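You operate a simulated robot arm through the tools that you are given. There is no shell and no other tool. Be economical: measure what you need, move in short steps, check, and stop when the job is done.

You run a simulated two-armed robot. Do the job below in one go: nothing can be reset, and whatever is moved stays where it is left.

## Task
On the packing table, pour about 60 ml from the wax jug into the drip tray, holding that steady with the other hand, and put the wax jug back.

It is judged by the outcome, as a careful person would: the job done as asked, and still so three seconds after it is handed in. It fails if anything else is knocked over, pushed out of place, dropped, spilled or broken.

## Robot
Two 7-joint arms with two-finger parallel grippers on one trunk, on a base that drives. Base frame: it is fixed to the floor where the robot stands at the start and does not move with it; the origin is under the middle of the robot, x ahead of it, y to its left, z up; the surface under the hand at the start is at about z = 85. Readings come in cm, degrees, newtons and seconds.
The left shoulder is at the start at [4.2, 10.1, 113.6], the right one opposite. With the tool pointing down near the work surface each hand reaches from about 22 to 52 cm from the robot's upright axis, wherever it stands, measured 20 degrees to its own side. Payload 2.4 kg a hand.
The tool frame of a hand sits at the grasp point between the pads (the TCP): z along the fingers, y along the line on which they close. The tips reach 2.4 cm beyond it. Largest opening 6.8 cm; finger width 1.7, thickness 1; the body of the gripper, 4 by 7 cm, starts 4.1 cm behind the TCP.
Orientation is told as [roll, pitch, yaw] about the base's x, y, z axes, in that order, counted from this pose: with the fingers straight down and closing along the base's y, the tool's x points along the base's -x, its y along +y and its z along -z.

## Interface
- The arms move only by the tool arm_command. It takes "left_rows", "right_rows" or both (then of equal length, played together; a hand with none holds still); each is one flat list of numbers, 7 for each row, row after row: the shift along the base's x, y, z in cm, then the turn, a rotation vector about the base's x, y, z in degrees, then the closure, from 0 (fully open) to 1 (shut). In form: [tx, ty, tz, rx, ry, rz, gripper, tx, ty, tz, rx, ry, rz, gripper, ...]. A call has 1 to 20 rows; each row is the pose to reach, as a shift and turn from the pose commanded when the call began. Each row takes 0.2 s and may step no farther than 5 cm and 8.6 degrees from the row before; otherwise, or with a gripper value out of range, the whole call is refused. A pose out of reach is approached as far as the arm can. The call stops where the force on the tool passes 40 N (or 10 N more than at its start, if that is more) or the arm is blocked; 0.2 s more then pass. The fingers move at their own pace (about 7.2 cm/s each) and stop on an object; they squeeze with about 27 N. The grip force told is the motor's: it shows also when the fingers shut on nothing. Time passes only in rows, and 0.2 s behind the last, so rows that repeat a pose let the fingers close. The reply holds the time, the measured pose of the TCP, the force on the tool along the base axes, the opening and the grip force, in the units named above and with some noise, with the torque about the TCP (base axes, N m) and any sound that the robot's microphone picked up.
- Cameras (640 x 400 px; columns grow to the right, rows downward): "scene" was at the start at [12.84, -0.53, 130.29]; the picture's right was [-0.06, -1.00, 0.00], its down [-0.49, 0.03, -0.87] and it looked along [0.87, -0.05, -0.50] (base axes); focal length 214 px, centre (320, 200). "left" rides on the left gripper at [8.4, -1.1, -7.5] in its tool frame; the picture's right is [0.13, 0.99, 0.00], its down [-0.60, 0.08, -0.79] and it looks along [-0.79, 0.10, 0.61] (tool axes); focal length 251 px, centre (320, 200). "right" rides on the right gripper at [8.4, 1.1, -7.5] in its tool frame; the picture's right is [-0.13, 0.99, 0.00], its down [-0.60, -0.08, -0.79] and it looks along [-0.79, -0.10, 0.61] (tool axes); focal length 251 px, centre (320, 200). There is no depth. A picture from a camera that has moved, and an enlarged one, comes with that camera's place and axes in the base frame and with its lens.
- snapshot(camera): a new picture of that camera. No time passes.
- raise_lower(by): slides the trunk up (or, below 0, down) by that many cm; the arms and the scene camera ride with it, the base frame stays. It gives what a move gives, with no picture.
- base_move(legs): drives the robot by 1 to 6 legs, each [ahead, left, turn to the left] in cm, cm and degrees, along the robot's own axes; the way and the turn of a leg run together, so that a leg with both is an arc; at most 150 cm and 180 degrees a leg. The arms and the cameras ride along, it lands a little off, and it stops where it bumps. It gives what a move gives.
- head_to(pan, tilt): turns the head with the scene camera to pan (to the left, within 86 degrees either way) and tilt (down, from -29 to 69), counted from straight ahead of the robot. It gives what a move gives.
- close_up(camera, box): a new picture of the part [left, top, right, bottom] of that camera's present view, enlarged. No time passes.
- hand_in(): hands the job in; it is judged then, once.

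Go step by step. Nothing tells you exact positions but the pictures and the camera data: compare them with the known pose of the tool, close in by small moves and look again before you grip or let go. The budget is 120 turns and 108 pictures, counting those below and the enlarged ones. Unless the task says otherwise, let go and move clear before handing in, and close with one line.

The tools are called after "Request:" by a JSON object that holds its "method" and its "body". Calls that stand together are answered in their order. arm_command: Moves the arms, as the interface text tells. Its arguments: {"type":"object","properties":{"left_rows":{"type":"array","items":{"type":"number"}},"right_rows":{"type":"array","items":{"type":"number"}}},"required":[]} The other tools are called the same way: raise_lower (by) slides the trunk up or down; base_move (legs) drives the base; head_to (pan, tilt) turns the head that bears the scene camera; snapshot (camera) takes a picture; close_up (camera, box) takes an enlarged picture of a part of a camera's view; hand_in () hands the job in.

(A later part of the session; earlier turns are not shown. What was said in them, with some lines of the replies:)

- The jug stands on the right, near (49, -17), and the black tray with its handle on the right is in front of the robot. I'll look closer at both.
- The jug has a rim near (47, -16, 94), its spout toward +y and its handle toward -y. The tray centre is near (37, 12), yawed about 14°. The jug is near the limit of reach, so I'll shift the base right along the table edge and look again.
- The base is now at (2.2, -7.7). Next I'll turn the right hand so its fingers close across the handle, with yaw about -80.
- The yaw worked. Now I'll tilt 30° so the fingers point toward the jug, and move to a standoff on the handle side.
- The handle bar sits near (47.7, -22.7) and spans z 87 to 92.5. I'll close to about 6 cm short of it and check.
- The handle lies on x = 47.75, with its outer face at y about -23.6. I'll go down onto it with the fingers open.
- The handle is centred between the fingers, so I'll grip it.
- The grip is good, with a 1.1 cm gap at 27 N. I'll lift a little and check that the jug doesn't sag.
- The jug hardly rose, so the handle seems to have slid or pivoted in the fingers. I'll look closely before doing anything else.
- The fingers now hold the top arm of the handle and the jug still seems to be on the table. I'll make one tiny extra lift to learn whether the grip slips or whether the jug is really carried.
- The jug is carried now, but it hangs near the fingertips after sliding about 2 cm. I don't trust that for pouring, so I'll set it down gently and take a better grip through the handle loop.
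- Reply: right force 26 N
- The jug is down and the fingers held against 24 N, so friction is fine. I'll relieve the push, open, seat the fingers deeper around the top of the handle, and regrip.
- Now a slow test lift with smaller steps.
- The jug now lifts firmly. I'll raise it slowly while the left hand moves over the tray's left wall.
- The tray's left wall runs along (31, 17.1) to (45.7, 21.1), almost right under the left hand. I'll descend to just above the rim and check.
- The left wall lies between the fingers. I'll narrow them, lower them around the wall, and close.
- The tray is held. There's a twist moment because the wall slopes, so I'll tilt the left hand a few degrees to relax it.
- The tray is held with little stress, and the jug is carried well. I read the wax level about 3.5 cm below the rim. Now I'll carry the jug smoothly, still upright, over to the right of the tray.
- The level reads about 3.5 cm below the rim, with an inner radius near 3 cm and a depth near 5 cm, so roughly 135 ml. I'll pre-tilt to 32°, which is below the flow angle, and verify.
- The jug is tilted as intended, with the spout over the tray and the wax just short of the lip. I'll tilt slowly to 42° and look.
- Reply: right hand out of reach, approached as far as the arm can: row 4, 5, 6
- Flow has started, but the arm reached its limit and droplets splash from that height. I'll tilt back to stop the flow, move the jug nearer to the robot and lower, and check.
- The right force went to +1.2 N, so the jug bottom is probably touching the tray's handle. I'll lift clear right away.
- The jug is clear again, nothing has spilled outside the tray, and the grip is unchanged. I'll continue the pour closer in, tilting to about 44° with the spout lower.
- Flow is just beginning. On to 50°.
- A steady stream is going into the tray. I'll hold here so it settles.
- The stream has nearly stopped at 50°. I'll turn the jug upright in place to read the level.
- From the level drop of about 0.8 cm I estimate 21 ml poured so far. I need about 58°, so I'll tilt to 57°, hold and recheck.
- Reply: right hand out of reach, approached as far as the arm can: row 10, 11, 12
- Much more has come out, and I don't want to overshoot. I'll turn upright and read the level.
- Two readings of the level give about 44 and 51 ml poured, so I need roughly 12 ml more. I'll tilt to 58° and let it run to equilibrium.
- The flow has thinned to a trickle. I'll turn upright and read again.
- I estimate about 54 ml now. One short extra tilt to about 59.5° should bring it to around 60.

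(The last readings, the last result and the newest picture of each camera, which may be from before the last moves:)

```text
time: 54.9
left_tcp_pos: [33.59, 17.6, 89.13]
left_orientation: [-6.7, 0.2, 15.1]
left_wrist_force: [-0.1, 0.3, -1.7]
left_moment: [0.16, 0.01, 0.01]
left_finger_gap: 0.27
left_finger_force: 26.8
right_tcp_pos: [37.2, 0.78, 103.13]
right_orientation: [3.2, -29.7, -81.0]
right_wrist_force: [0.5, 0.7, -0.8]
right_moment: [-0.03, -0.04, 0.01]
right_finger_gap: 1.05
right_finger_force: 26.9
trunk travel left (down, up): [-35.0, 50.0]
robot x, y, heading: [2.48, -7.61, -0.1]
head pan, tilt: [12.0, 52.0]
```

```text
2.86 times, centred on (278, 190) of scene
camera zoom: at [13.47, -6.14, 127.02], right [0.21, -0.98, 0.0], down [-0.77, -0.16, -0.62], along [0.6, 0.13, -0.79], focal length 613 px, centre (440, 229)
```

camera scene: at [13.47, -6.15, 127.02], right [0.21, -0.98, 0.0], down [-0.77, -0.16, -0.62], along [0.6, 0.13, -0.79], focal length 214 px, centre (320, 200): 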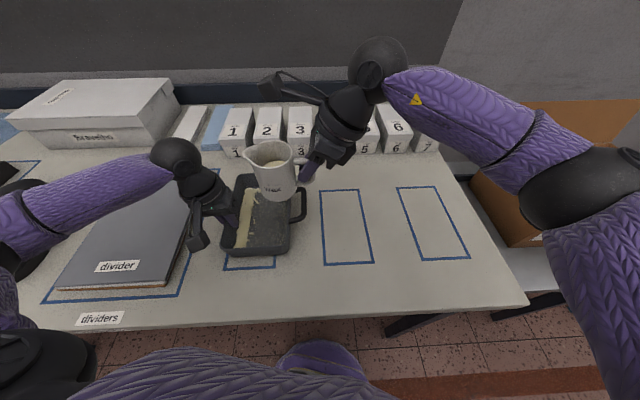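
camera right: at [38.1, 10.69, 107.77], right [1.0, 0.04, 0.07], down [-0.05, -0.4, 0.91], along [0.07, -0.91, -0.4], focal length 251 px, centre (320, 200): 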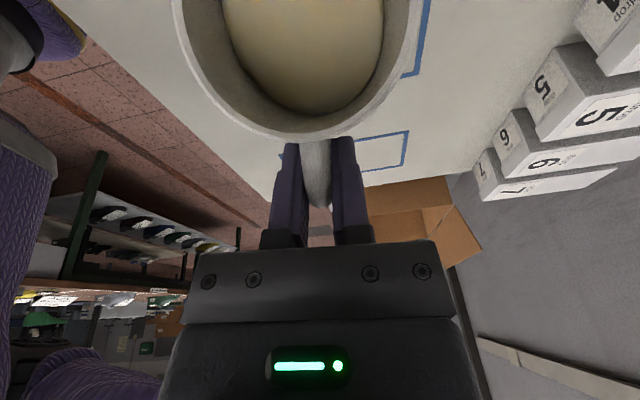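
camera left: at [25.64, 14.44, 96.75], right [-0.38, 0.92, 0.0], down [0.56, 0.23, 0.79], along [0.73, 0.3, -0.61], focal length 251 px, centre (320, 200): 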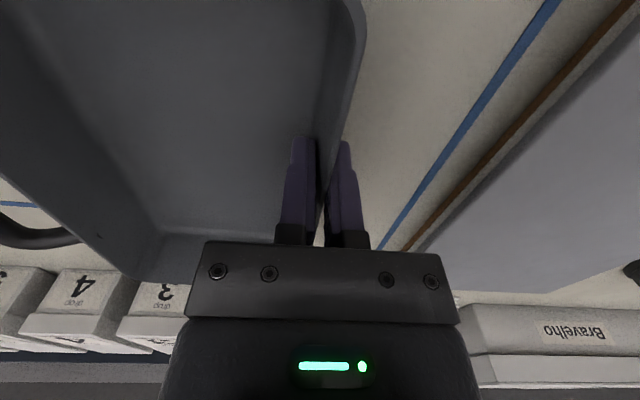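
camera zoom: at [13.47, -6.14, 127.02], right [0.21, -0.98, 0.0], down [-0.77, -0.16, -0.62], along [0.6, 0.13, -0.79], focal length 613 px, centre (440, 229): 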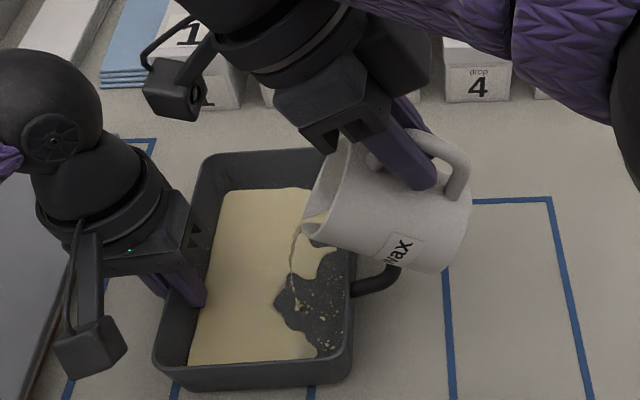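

Some more has come out. Upright again for the check.

Request:
{"method": "arm_command", "body": {"right_rows": [0, 0, 0, 8, 1.7, 0, 1, 0, 0, 0, 16, 3.4, 0, 1, 0, 0, 0, 24, 5.1, 0, 1, 0, 0, 0, 32, 6.8, 0, 1, 0, 0, 0, 40, 8.5, 0, 1, 0, 0, 0, 48, 10.3, 0, 1, 0, 0, 0, 54, 11.6, 0, 1, 0, 0, 0, 58.3, 12.5, 0, 1, 0, 0, 0, 58.3, 12.5, 0, 1, 0, 0, 0, 58.3, 12.5, 0, 1, 0, 0, 0, 58.3, 12.5, 0, 1]}}

Request:
{"method": "close_up", "body": {"camera": "right", "box": [160, 0, 440, 160]}}

Request:
{"method": "close_up", "body": {"camera": "scene", "box": [212, 120, 344, 260]}}

```text
time: 57.3
left_tcp_pos: [33.57, 17.81, 89.29]
left_orientation: [-6.8, 0.1, 15.0]
left_wrist_force: [0.1, 0.9, -2.4]
left_moment: [0.12, 0.06, 0.02]
left_finger_gap: 0.31
left_finger_force: 26.2
right_tcp_pos: [37.26, 0.86, 103.24]
right_orientation: [-0.2, 29.7, -81.1]
right_wrist_force: [-0.7, -0.3, -1.4]
right_moment: [-0.09, -0.07, 0.03]
right_finger_gap: 1.09
right_finger_force: 26.6
trunk travel left (down, up): [-35.0, 50.0]
robot x, y, heading: [2.31, -7.82, 0.3]
head pan, tilt: [12.0, 52.0]
```

```text
2.29 times, centred on (300, 80) of right
camera zoom: at [37.74, 4.47, 113.88], right [1.0, 0.04, -0.07], down [0.06, -0.92, 0.39], along [-0.04, -0.39, -0.92], focal length 575 px, centre (366, 474)
```

zoom: 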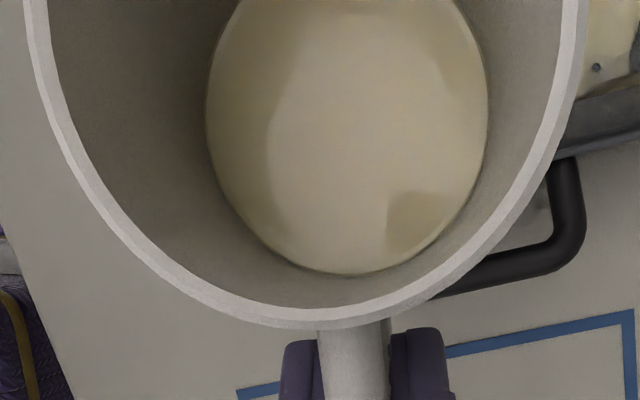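

```text
2.86 times, centred on (278, 190) of scene
camera zoom: at [13.47, -6.15, 127.02], right [0.21, -0.98, 0.0], down [-0.77, -0.16, -0.62], along [0.6, 0.13, -0.79], focal length 613 px, centre (440, 229)
```

zoom: 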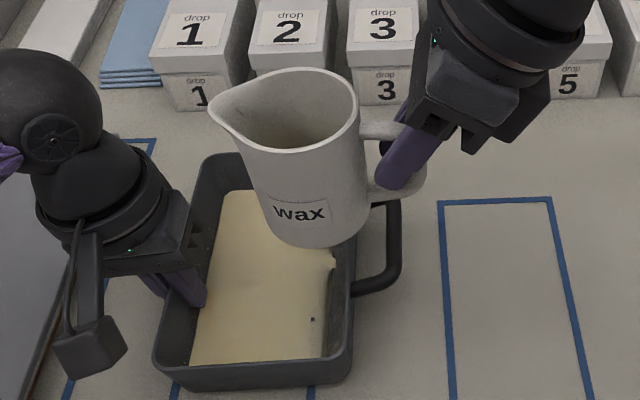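

The level now reads about 2.1 to 2.2 cm lower than at the start, so roughly 57 to 60 ml poured and nothing spilled outside. I'll carry the jug back above its old place.

Request:
{"method": "arm_command", "body": {"right_rows": [0.1, -0.23, 0.2, 0, 0, 0, 1, 0.42, -0.92, 0.4, 0, 0, 0, 1, 0.95, -2.06, 0.4, 0, 0, 0, 1, 1.58, -3.44, 0.4, 0, 0, 0, 1, 2.31, -5.04, 0.4, 0, 0, 0, 1, 3.15, -6.87, 0.4, 0, 0, -0.5, 1, 3.99, -8.7, 0.4, 0, 0, -1, 1, 4.83, -10.5, 0, 0, 0, -1.5, 1, 5.67, -12.4, -0.4, 0, 0, -2, 1, 6.51, -14.2, -1, 0, 0, -2.5, 1, 7.35, -16.0, -1.6, 0, 0, -3, 1, 8.19, -17.9, -2.4, 0, 0, -3.5, 1, 8.93, -19.5, -3.2, 0, 0, -4, 1, 9.56, -20.8, -4, 0, 0, -4, 1, 10.1, -22, -4.8, 0, 0, -4, 1, 10.5, -22.9, -5.4, 0, 0, -4, 1, 10.5, -22.9, -6, 0, 0, -4, 1, 10.5, -22.9, -6, 0, 0, -4, 1]}}

Request:
{"method": "head_to", "body": {"pan": -10, "tilt": 50}}

Request:
{"method": "snapshot", "body": {"camera": "scene"}}

Request:
{"method": "close_up", "body": {"camera": "scene", "box": [290, 110, 410, 230]}}

```text
time: 61.1
left_tcp_pos: [33.47, 17.63, 89.22]
left_orientation: [-6.7, 0.2, 15.0]
left_wrist_force: [0.4, -0.4, -1.3]
left_moment: [0.13, 0.01, 0.0]
left_finger_gap: 0.28
left_finger_force: 26.8
right_tcp_pos: [47.79, -22.12, 97.22]
right_orientation: [0.0, 29.7, -85.1]
right_wrist_force: [-0.3, -0.6, -1.5]
right_moment: [-0.05, -0.02, 0.0]
right_finger_gap: 1.06
right_finger_force: 27.1
trunk travel left (down, up): [-35.0, 50.0]
robot x, y, heading: [1.97, -7.45, -0.1]
head pan, tilt: [12.0, 52.0]
```

```text
time: 62.0
left_tcp_pos: [33.53, 17.7, 89.24]
left_orientation: [-6.8, 0.3, 15.0]
left_wrist_force: [0.6, -0.1, -2.0]
left_moment: [0.13, 0.05, 0.01]
left_finger_gap: 0.27
left_finger_force: 26.6
right_tcp_pos: [47.67, -22.16, 97.28]
right_orientation: [0.0, 29.7, -85.2]
right_wrist_force: [0.7, -0.3, -1.4]
right_moment: [-0.08, 0.0, 0.0]
right_finger_gap: 1.06
right_finger_force: 27.4
trunk travel left (down, up): [-35.0, 50.0]
robot x, y, heading: [2.2, -8.05, -0.1]
head pan, tilt: [-10.0, 50.0]
```

```text
34 pictures are left
camera scene: at [13.71, -9.05, 127.29], right [-0.17, -0.98, 0.0], down [-0.75, 0.13, -0.64], along [0.63, -0.11, -0.77], focal length 214 px, centre (320, 200)
```

scene: 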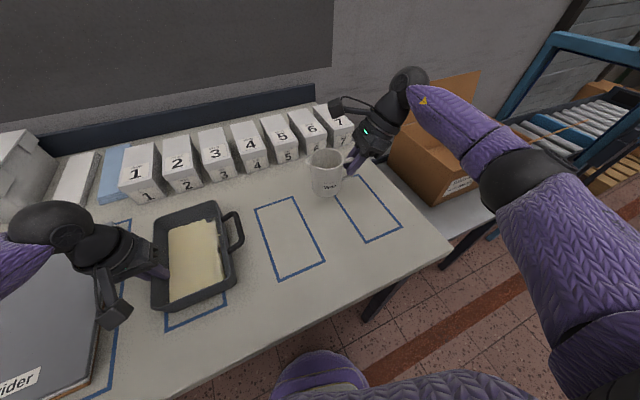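

```text
3.33 times, centred on (350, 170) of scene
camera zoom: at [13.71, -9.05, 127.29], right [-0.17, -0.98, 0.0], down [-0.75, 0.13, -0.64], along [0.63, -0.11, -0.77], focal length 715 px, centre (220, 300)
```

zoom: 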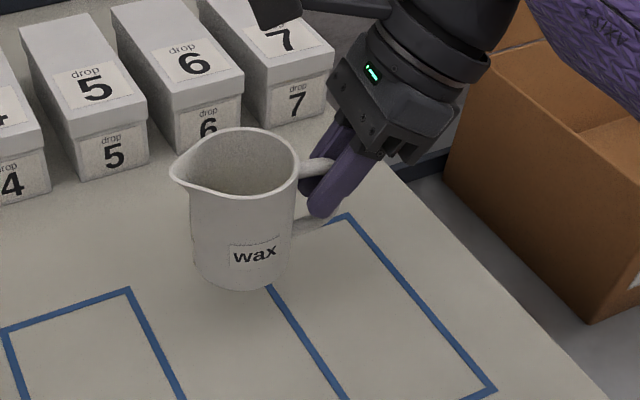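

The jug hangs upright above its place. I'll lower it slowly.

Request:
{"method": "arm_command", "body": {"right_rows": [0, 0, -0.8, 0, 0, 0, 1, 0, 0, -1.6, 0, 0, 0, 1, 0, 0, -2.4, 0, 0, 0, 1, 0, 0, -3.2, 0, 0, 0, 1, 0, 0, -4, 0, 0, 0, 1, 0, 0, -4.5, 0, 0, 0, 1, 0, 0, -5, 0, 0, 0, 1, 0, 0, -5.3, 0, 0, 0, 1, 0, 0, -5.3, 0, 0, 0, 1]}}

Request:
{"method": "close_up", "body": {"camera": "scene", "box": [290, 130, 410, 230]}}

```text
time: 64.0
left_tcp_pos: [33.57, 17.65, 89.19]
left_orientation: [-6.7, 0.3, 15.0]
left_wrist_force: [0.8, 0.3, -1.4]
left_moment: [0.16, 0.06, 0.0]
left_finger_gap: 0.29
left_finger_force: 27.2
right_tcp_pos: [47.73, -22.08, 91.92]
right_orientation: [-0.1, 29.7, -85.3]
right_wrist_force: [0.6, 0.1, -1.7]
right_moment: [-0.08, -0.02, 0.01]
right_finger_gap: 1.05
right_finger_force: 26.5
trunk travel left (down, up): [-35.0, 50.0]
robot x, y, heading: [2.48, -7.68, 0.3]
head pan, tilt: [-10.0, 50.0]
```

```text
4.00 times, centred on (350, 180) of scene
camera zoom: at [13.71, -9.06, 127.29], right [-0.17, -0.98, 0.0], down [-0.75, 0.13, -0.64], along [0.63, -0.11, -0.77], focal length 858 px, centre (200, 280)
```

zoom: 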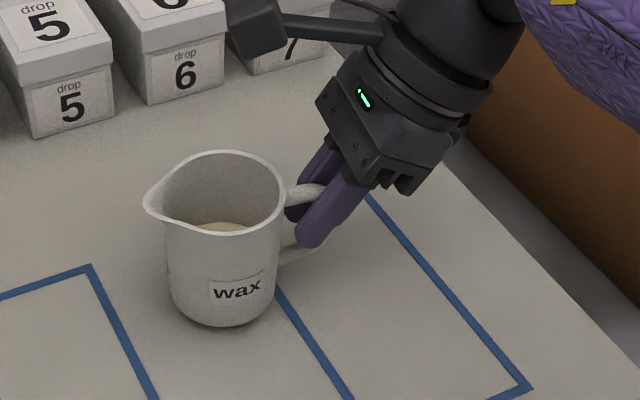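

The jug matches its original spot to within millimetres. I'll make a tiny correction and lower to contact.

Request:
{"method": "arm_command", "body": {"right_rows": [0.3, -0.15, 0, 0, 0, 0, 1, 0.3, -0.15, -0.2, 0, 0, 0, 1, 0.3, -0.15, -0.4, 0, 0, 0, 1, 0.3, -0.15, -0.4, 0, 0, 0, 1]}}

Request:
{"method": "arm_command", "body": {"right_rows": [0, 0, -0.15, 0, 0, 0, 1, 0, 0, -0.3, 0, 0, 0, 1, 0, 0, -0.3, 0, 0, 0, 1]}}

Request:
{"method": "close_up", "body": {"camera": "scene", "box": [290, 130, 410, 230]}}

```text
time: 65.0
left_tcp_pos: [33.52, 17.72, 89.17]
left_orientation: [-6.7, 0.2, 15.0]
left_wrist_force: [-0.5, -0.4, -2.0]
left_moment: [0.15, 0.03, -0.02]
left_finger_gap: 0.3
left_finger_force: 26.6
right_tcp_pos: [48.04, -22.18, 91.45]
right_orientation: [-0.1, 29.6, -85.2]
right_wrist_force: [0.3, -0.3, -1.2]
right_moment: [-0.08, -0.02, -0.01]
right_finger_gap: 1.07
right_finger_force: 27.1
trunk travel left (down, up): [-35.0, 50.0]
robot x, y, heading: [2.19, -7.5, -0.2]
head pan, tilt: [-10.0, 50.0]
```

```text
time: 65.8
left_tcp_pos: [33.6, 17.77, 89.1]
left_orientation: [-6.7, 0.2, 15.0]
left_wrist_force: [-0.4, -0.2, -0.4]
left_moment: [0.13, -0.02, 0.06]
left_finger_gap: 0.29
left_finger_force: 27.0
right_tcp_pos: [48.15, -22.3, 91.25]
right_orientation: [-0.1, 29.8, -85.2]
right_wrist_force: [-0.3, 1.0, -1.1]
right_moment: [-0.07, 0.0, 0.03]
right_finger_gap: 1.04
right_finger_force: 26.7
trunk travel left (down, up): [-35.0, 50.0]
robot x, y, heading: [2.5, -7.36, -0.0]
head pan, tilt: [-10.0, 50.0]
```

```text
4.00 times, centred on (350, 180) of scene
camera zoom: at [13.71, -9.06, 127.29], right [-0.17, -0.98, 0.0], down [-0.75, 0.13, -0.64], along [0.63, -0.11, -0.77], focal length 858 px, centre (200, 280)
```

zoom: 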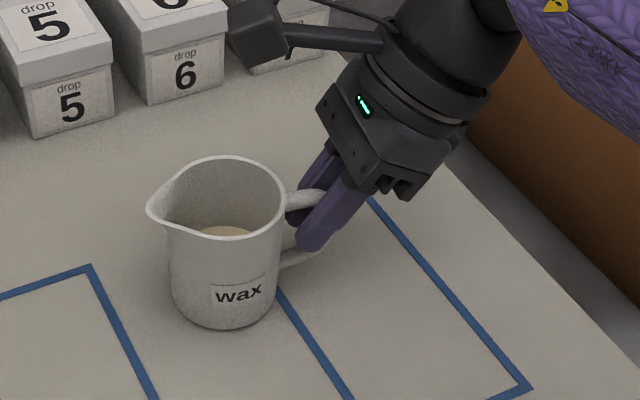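

Request:
{"method": "arm_command", "body": {"right_rows": [0, 0, -0.15, 0, 0, 0, 1, 0, 0, -0.3, 0, 0, 0, 1, 0, 0, -0.3, 0, 0, 0, 1]}}

```text
time: 66.6
left_tcp_pos: [33.37, 17.7, 89.23]
left_orientation: [-6.7, 0.1, 15.0]
left_wrist_force: [0.0, 0.1, -2.5]
left_moment: [0.12, 0.06, 0.0]
left_finger_gap: 0.3
left_finger_force: 26.8
right_tcp_pos: [47.91, -22.28, 91.07]
right_orientation: [0.2, 29.8, -85.1]
right_wrist_force: [3.3, -5.3, 20.1]
right_moment: [0.38, 0.02, 0.0]
right_finger_gap: 1.09
right_finger_force: 27.0
trunk travel left (down, up): [-35.0, 50.0]
robot x, y, heading: [2.42, -7.64, -0.3]
head pan, tilt: [-10.0, 50.0]
```

It's in firm contact. I'll ease off and open the fingers partway.

Request:
{"method": "arm_command", "body": {"right_rows": [0, 0, 0.2, 0, 0, 0, 1, 0, 0, 0.2, 0, 0, 0, 0.8, 0, 0, 0.2, 0, 0, 0, 0.5, 0, 0, 0.2, 0, 0, 0, 0.4, 0, 0, 0.2, 0, 0, 0, 0.4]}}

Request:
{"method": "snapshot", "body": {"camera": "right"}}

Request:
{"method": "close_up", "body": {"camera": "scene", "box": [290, 130, 410, 230]}}

```text
time: 67.8
left_tcp_pos: [33.53, 17.68, 89.33]
left_orientation: [-6.7, 0.2, 15.1]
left_wrist_force: [0.7, -0.5, -1.3]
left_moment: [0.14, -0.05, -0.01]
left_finger_gap: 0.28
left_finger_force: 26.7
right_tcp_pos: [48.07, -22.18, 91.22]
right_orientation: [-0.1, 29.7, -85.2]
right_wrist_force: [0.7, 0.0, 0.7]
right_moment: [-0.01, 0.01, -0.03]
right_finger_gap: 4.1
right_finger_force: 0.0
trunk travel left (down, up): [-35.0, 50.0]
robot x, y, heading: [2.52, -7.83, -0.2]
head pan, tilt: [-10.0, 50.0]
```

```text
30 pictures are left
camera right: at [48.77, -18.63, 101.76], right [1.0, -0.03, -0.07], down [0.0, -0.92, 0.39], along [-0.07, -0.39, -0.92], focal length 251 px, centre (320, 200)
```

right: 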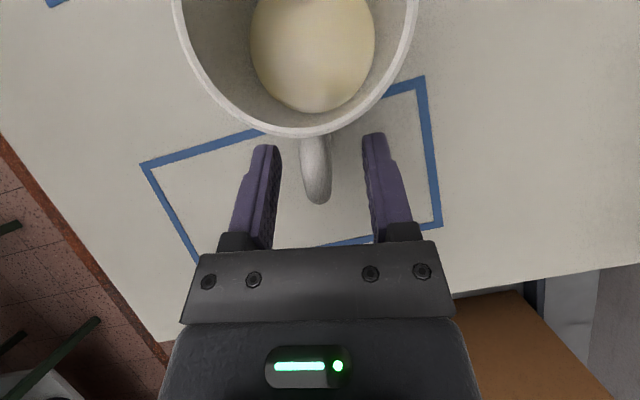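

```text
4.00 times, centred on (350, 180) of scene
camera zoom: at [13.69, -9.06, 127.29], right [-0.17, -0.98, 0.0], down [-0.75, 0.13, -0.64], along [0.63, -0.11, -0.77], focal length 858 px, centre (200, 280)
```

zoom: 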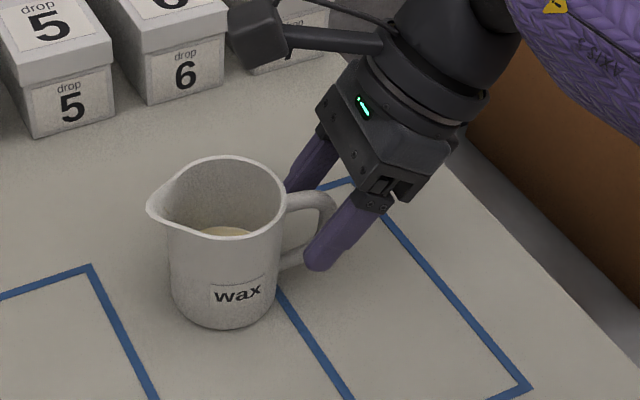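

The jug stands where it was at the start. I'll back the right hand off along its axis, and open the left hand slightly and lift it away.

Request:
{"method": "arm_command", "body": {"right_rows": [0, -1, 1.7, 0, 0, 0, 0.4, 0, -2, 3.5, 0, 0, 0, 0.4, 0, -3, 5.2, 0, 0, 0, 0.4, 0, -4, 7, 0, 0, 0, 0.4, 0, -5, 9, 0, 0, 0, 0.4, 0, -5, 11, 0, 0, 0, 0.4, 0, -5, 13, 0, 0, 0, 0.4], "left_rows": [0, 0, 0, 0, 0, 0, 0.9, 0, 0, 0, 0, 0, 0, 0.75, 0, 0, 0, 0, 0, 0, 0.7, 0, 0, 0, 0, 0, 0, 0.7, 0, 0.05, 0.6, 0, 0, 0, 0.7, 0, 0.1, 1.3, 0, 0, 0, 0.7, 0, 0.2, 2.2, 0, 0, 0, 0.7]}}

Request:
{"method": "snapshot", "body": {"camera": "left"}}

Request:
{"method": "snapshot", "body": {"camera": "scene"}}

```text
time: 69.4
left_tcp_pos: [33.5, 17.94, 91.44]
left_orientation: [-6.7, 0.2, 15.0]
left_wrist_force: [0.0, 0.5, -0.4]
left_moment: [-0.01, 0.01, 0.0]
left_finger_gap: 2.03
left_finger_force: 0.0
right_tcp_pos: [48.14, -27.23, 104.17]
right_orientation: [-0.1, 29.7, -85.2]
right_wrist_force: [0.1, -0.1, 0.1]
right_moment: [0.02, 0.05, 0.0]
right_finger_gap: 4.07
right_finger_force: 0.0
trunk travel left (down, up): [-35.0, 50.0]
robot x, y, heading: [1.94, -7.72, 0.1]
head pan, tilt: [-10.0, 50.0]
```

```text
28 pictures are left
camera left: at [25.46, 15.58, 99.05], right [-0.38, 0.92, -0.12], down [0.54, 0.32, 0.78], along [0.75, 0.23, -0.62], focal length 251 px, centre (320, 200)
```

left: 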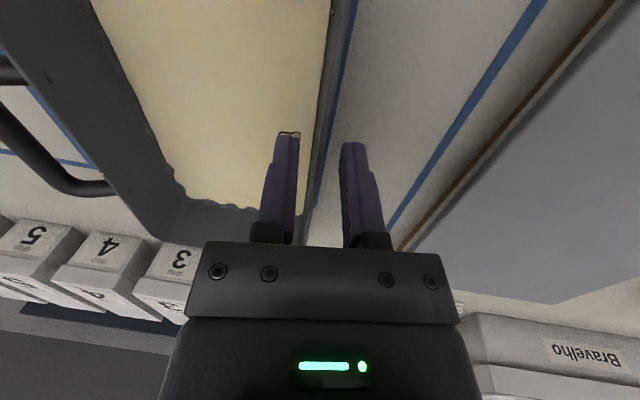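

```text
27 pictures are left
camera scene: at [13.68, -9.06, 127.29], right [-0.17, -0.98, 0.0], down [-0.75, 0.13, -0.64], along [0.63, -0.11, -0.77], focal length 214 px, centre (320, 200)
```

scene: 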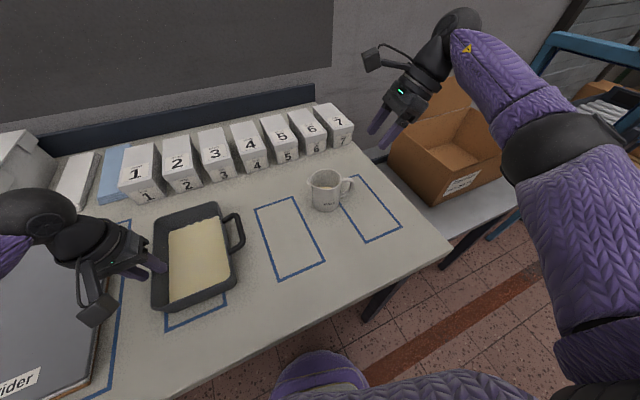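

Both hands have let go cleanly. I'll raise the left hand straight up and check the final scene.

Request:
{"method": "arm_command", "body": {"left_rows": [0, 0, 1.5, 0, 0, 0, 0.7, 0, 0, 3.5, 0, 0, 0, 0.7, 0, 0, 6, 0, 0, 0, 0.7, 0, 0, 9, 0, 0, 0, 0.7, 0, 0, 12, 0, 0, 0, 0.7, 0, 0, 15, 0, 0, 0, 0.7, 0, 0, 15, 0, 0, 0, 0.7]}}

Request:
{"method": "close_up", "body": {"camera": "scene", "box": [100, 140, 420, 340]}}

```text
time: 71.0
left_tcp_pos: [33.51, 17.85, 106.63]
left_orientation: [-6.7, 0.2, 14.9]
left_wrist_force: [-0.2, 0.1, 0.4]
left_moment: [0.01, 0.02, 0.03]
left_finger_gap: 2.05
left_finger_force: 0.1
right_tcp_pos: [48.07, -27.4, 104.11]
right_orientation: [-0.1, 29.7, -85.1]
right_wrist_force: [0.8, 0.2, -0.2]
right_moment: [-0.01, -0.02, -0.02]
right_finger_gap: 4.07
right_finger_force: 0.1
trunk travel left (down, up): [-35.0, 50.0]
robot x, y, heading: [2.13, -7.58, 0.1]
head pan, tilt: [-10.0, 50.0]
```

```text
2.00 times, centred on (260, 240) of scene
camera zoom: at [13.69, -9.07, 127.29], right [-0.17, -0.98, 0.0], down [-0.75, 0.13, -0.64], along [0.63, -0.11, -0.77], focal length 429 px, centre (440, 120)
```

zoom: 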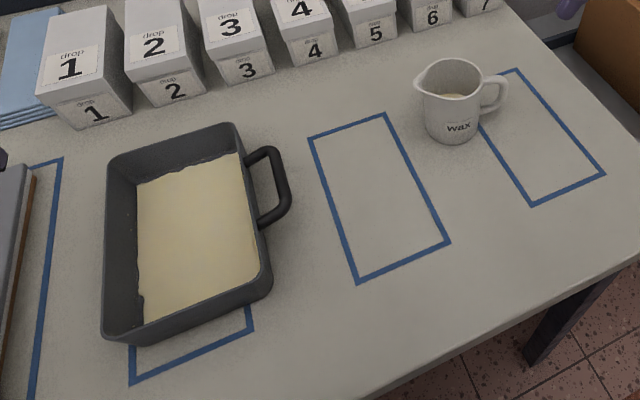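

The jug is back in its place and upright, and the tray is in place with the wax in it. The table is clean and both hands are clear, so I'm handing in.

Request:
{"method": "hand_in", "body": {}}

```text
The job is handed in.
```

I poured about 55–60 ml of wax into the drip tray while the left hand held the tray's wall, judging the amount by the drop in the jug's level. The jug is back where it stood, to within a few millimetres. The tray shifted about half a centimetre when I gripped it, and I saw no spill on the table.
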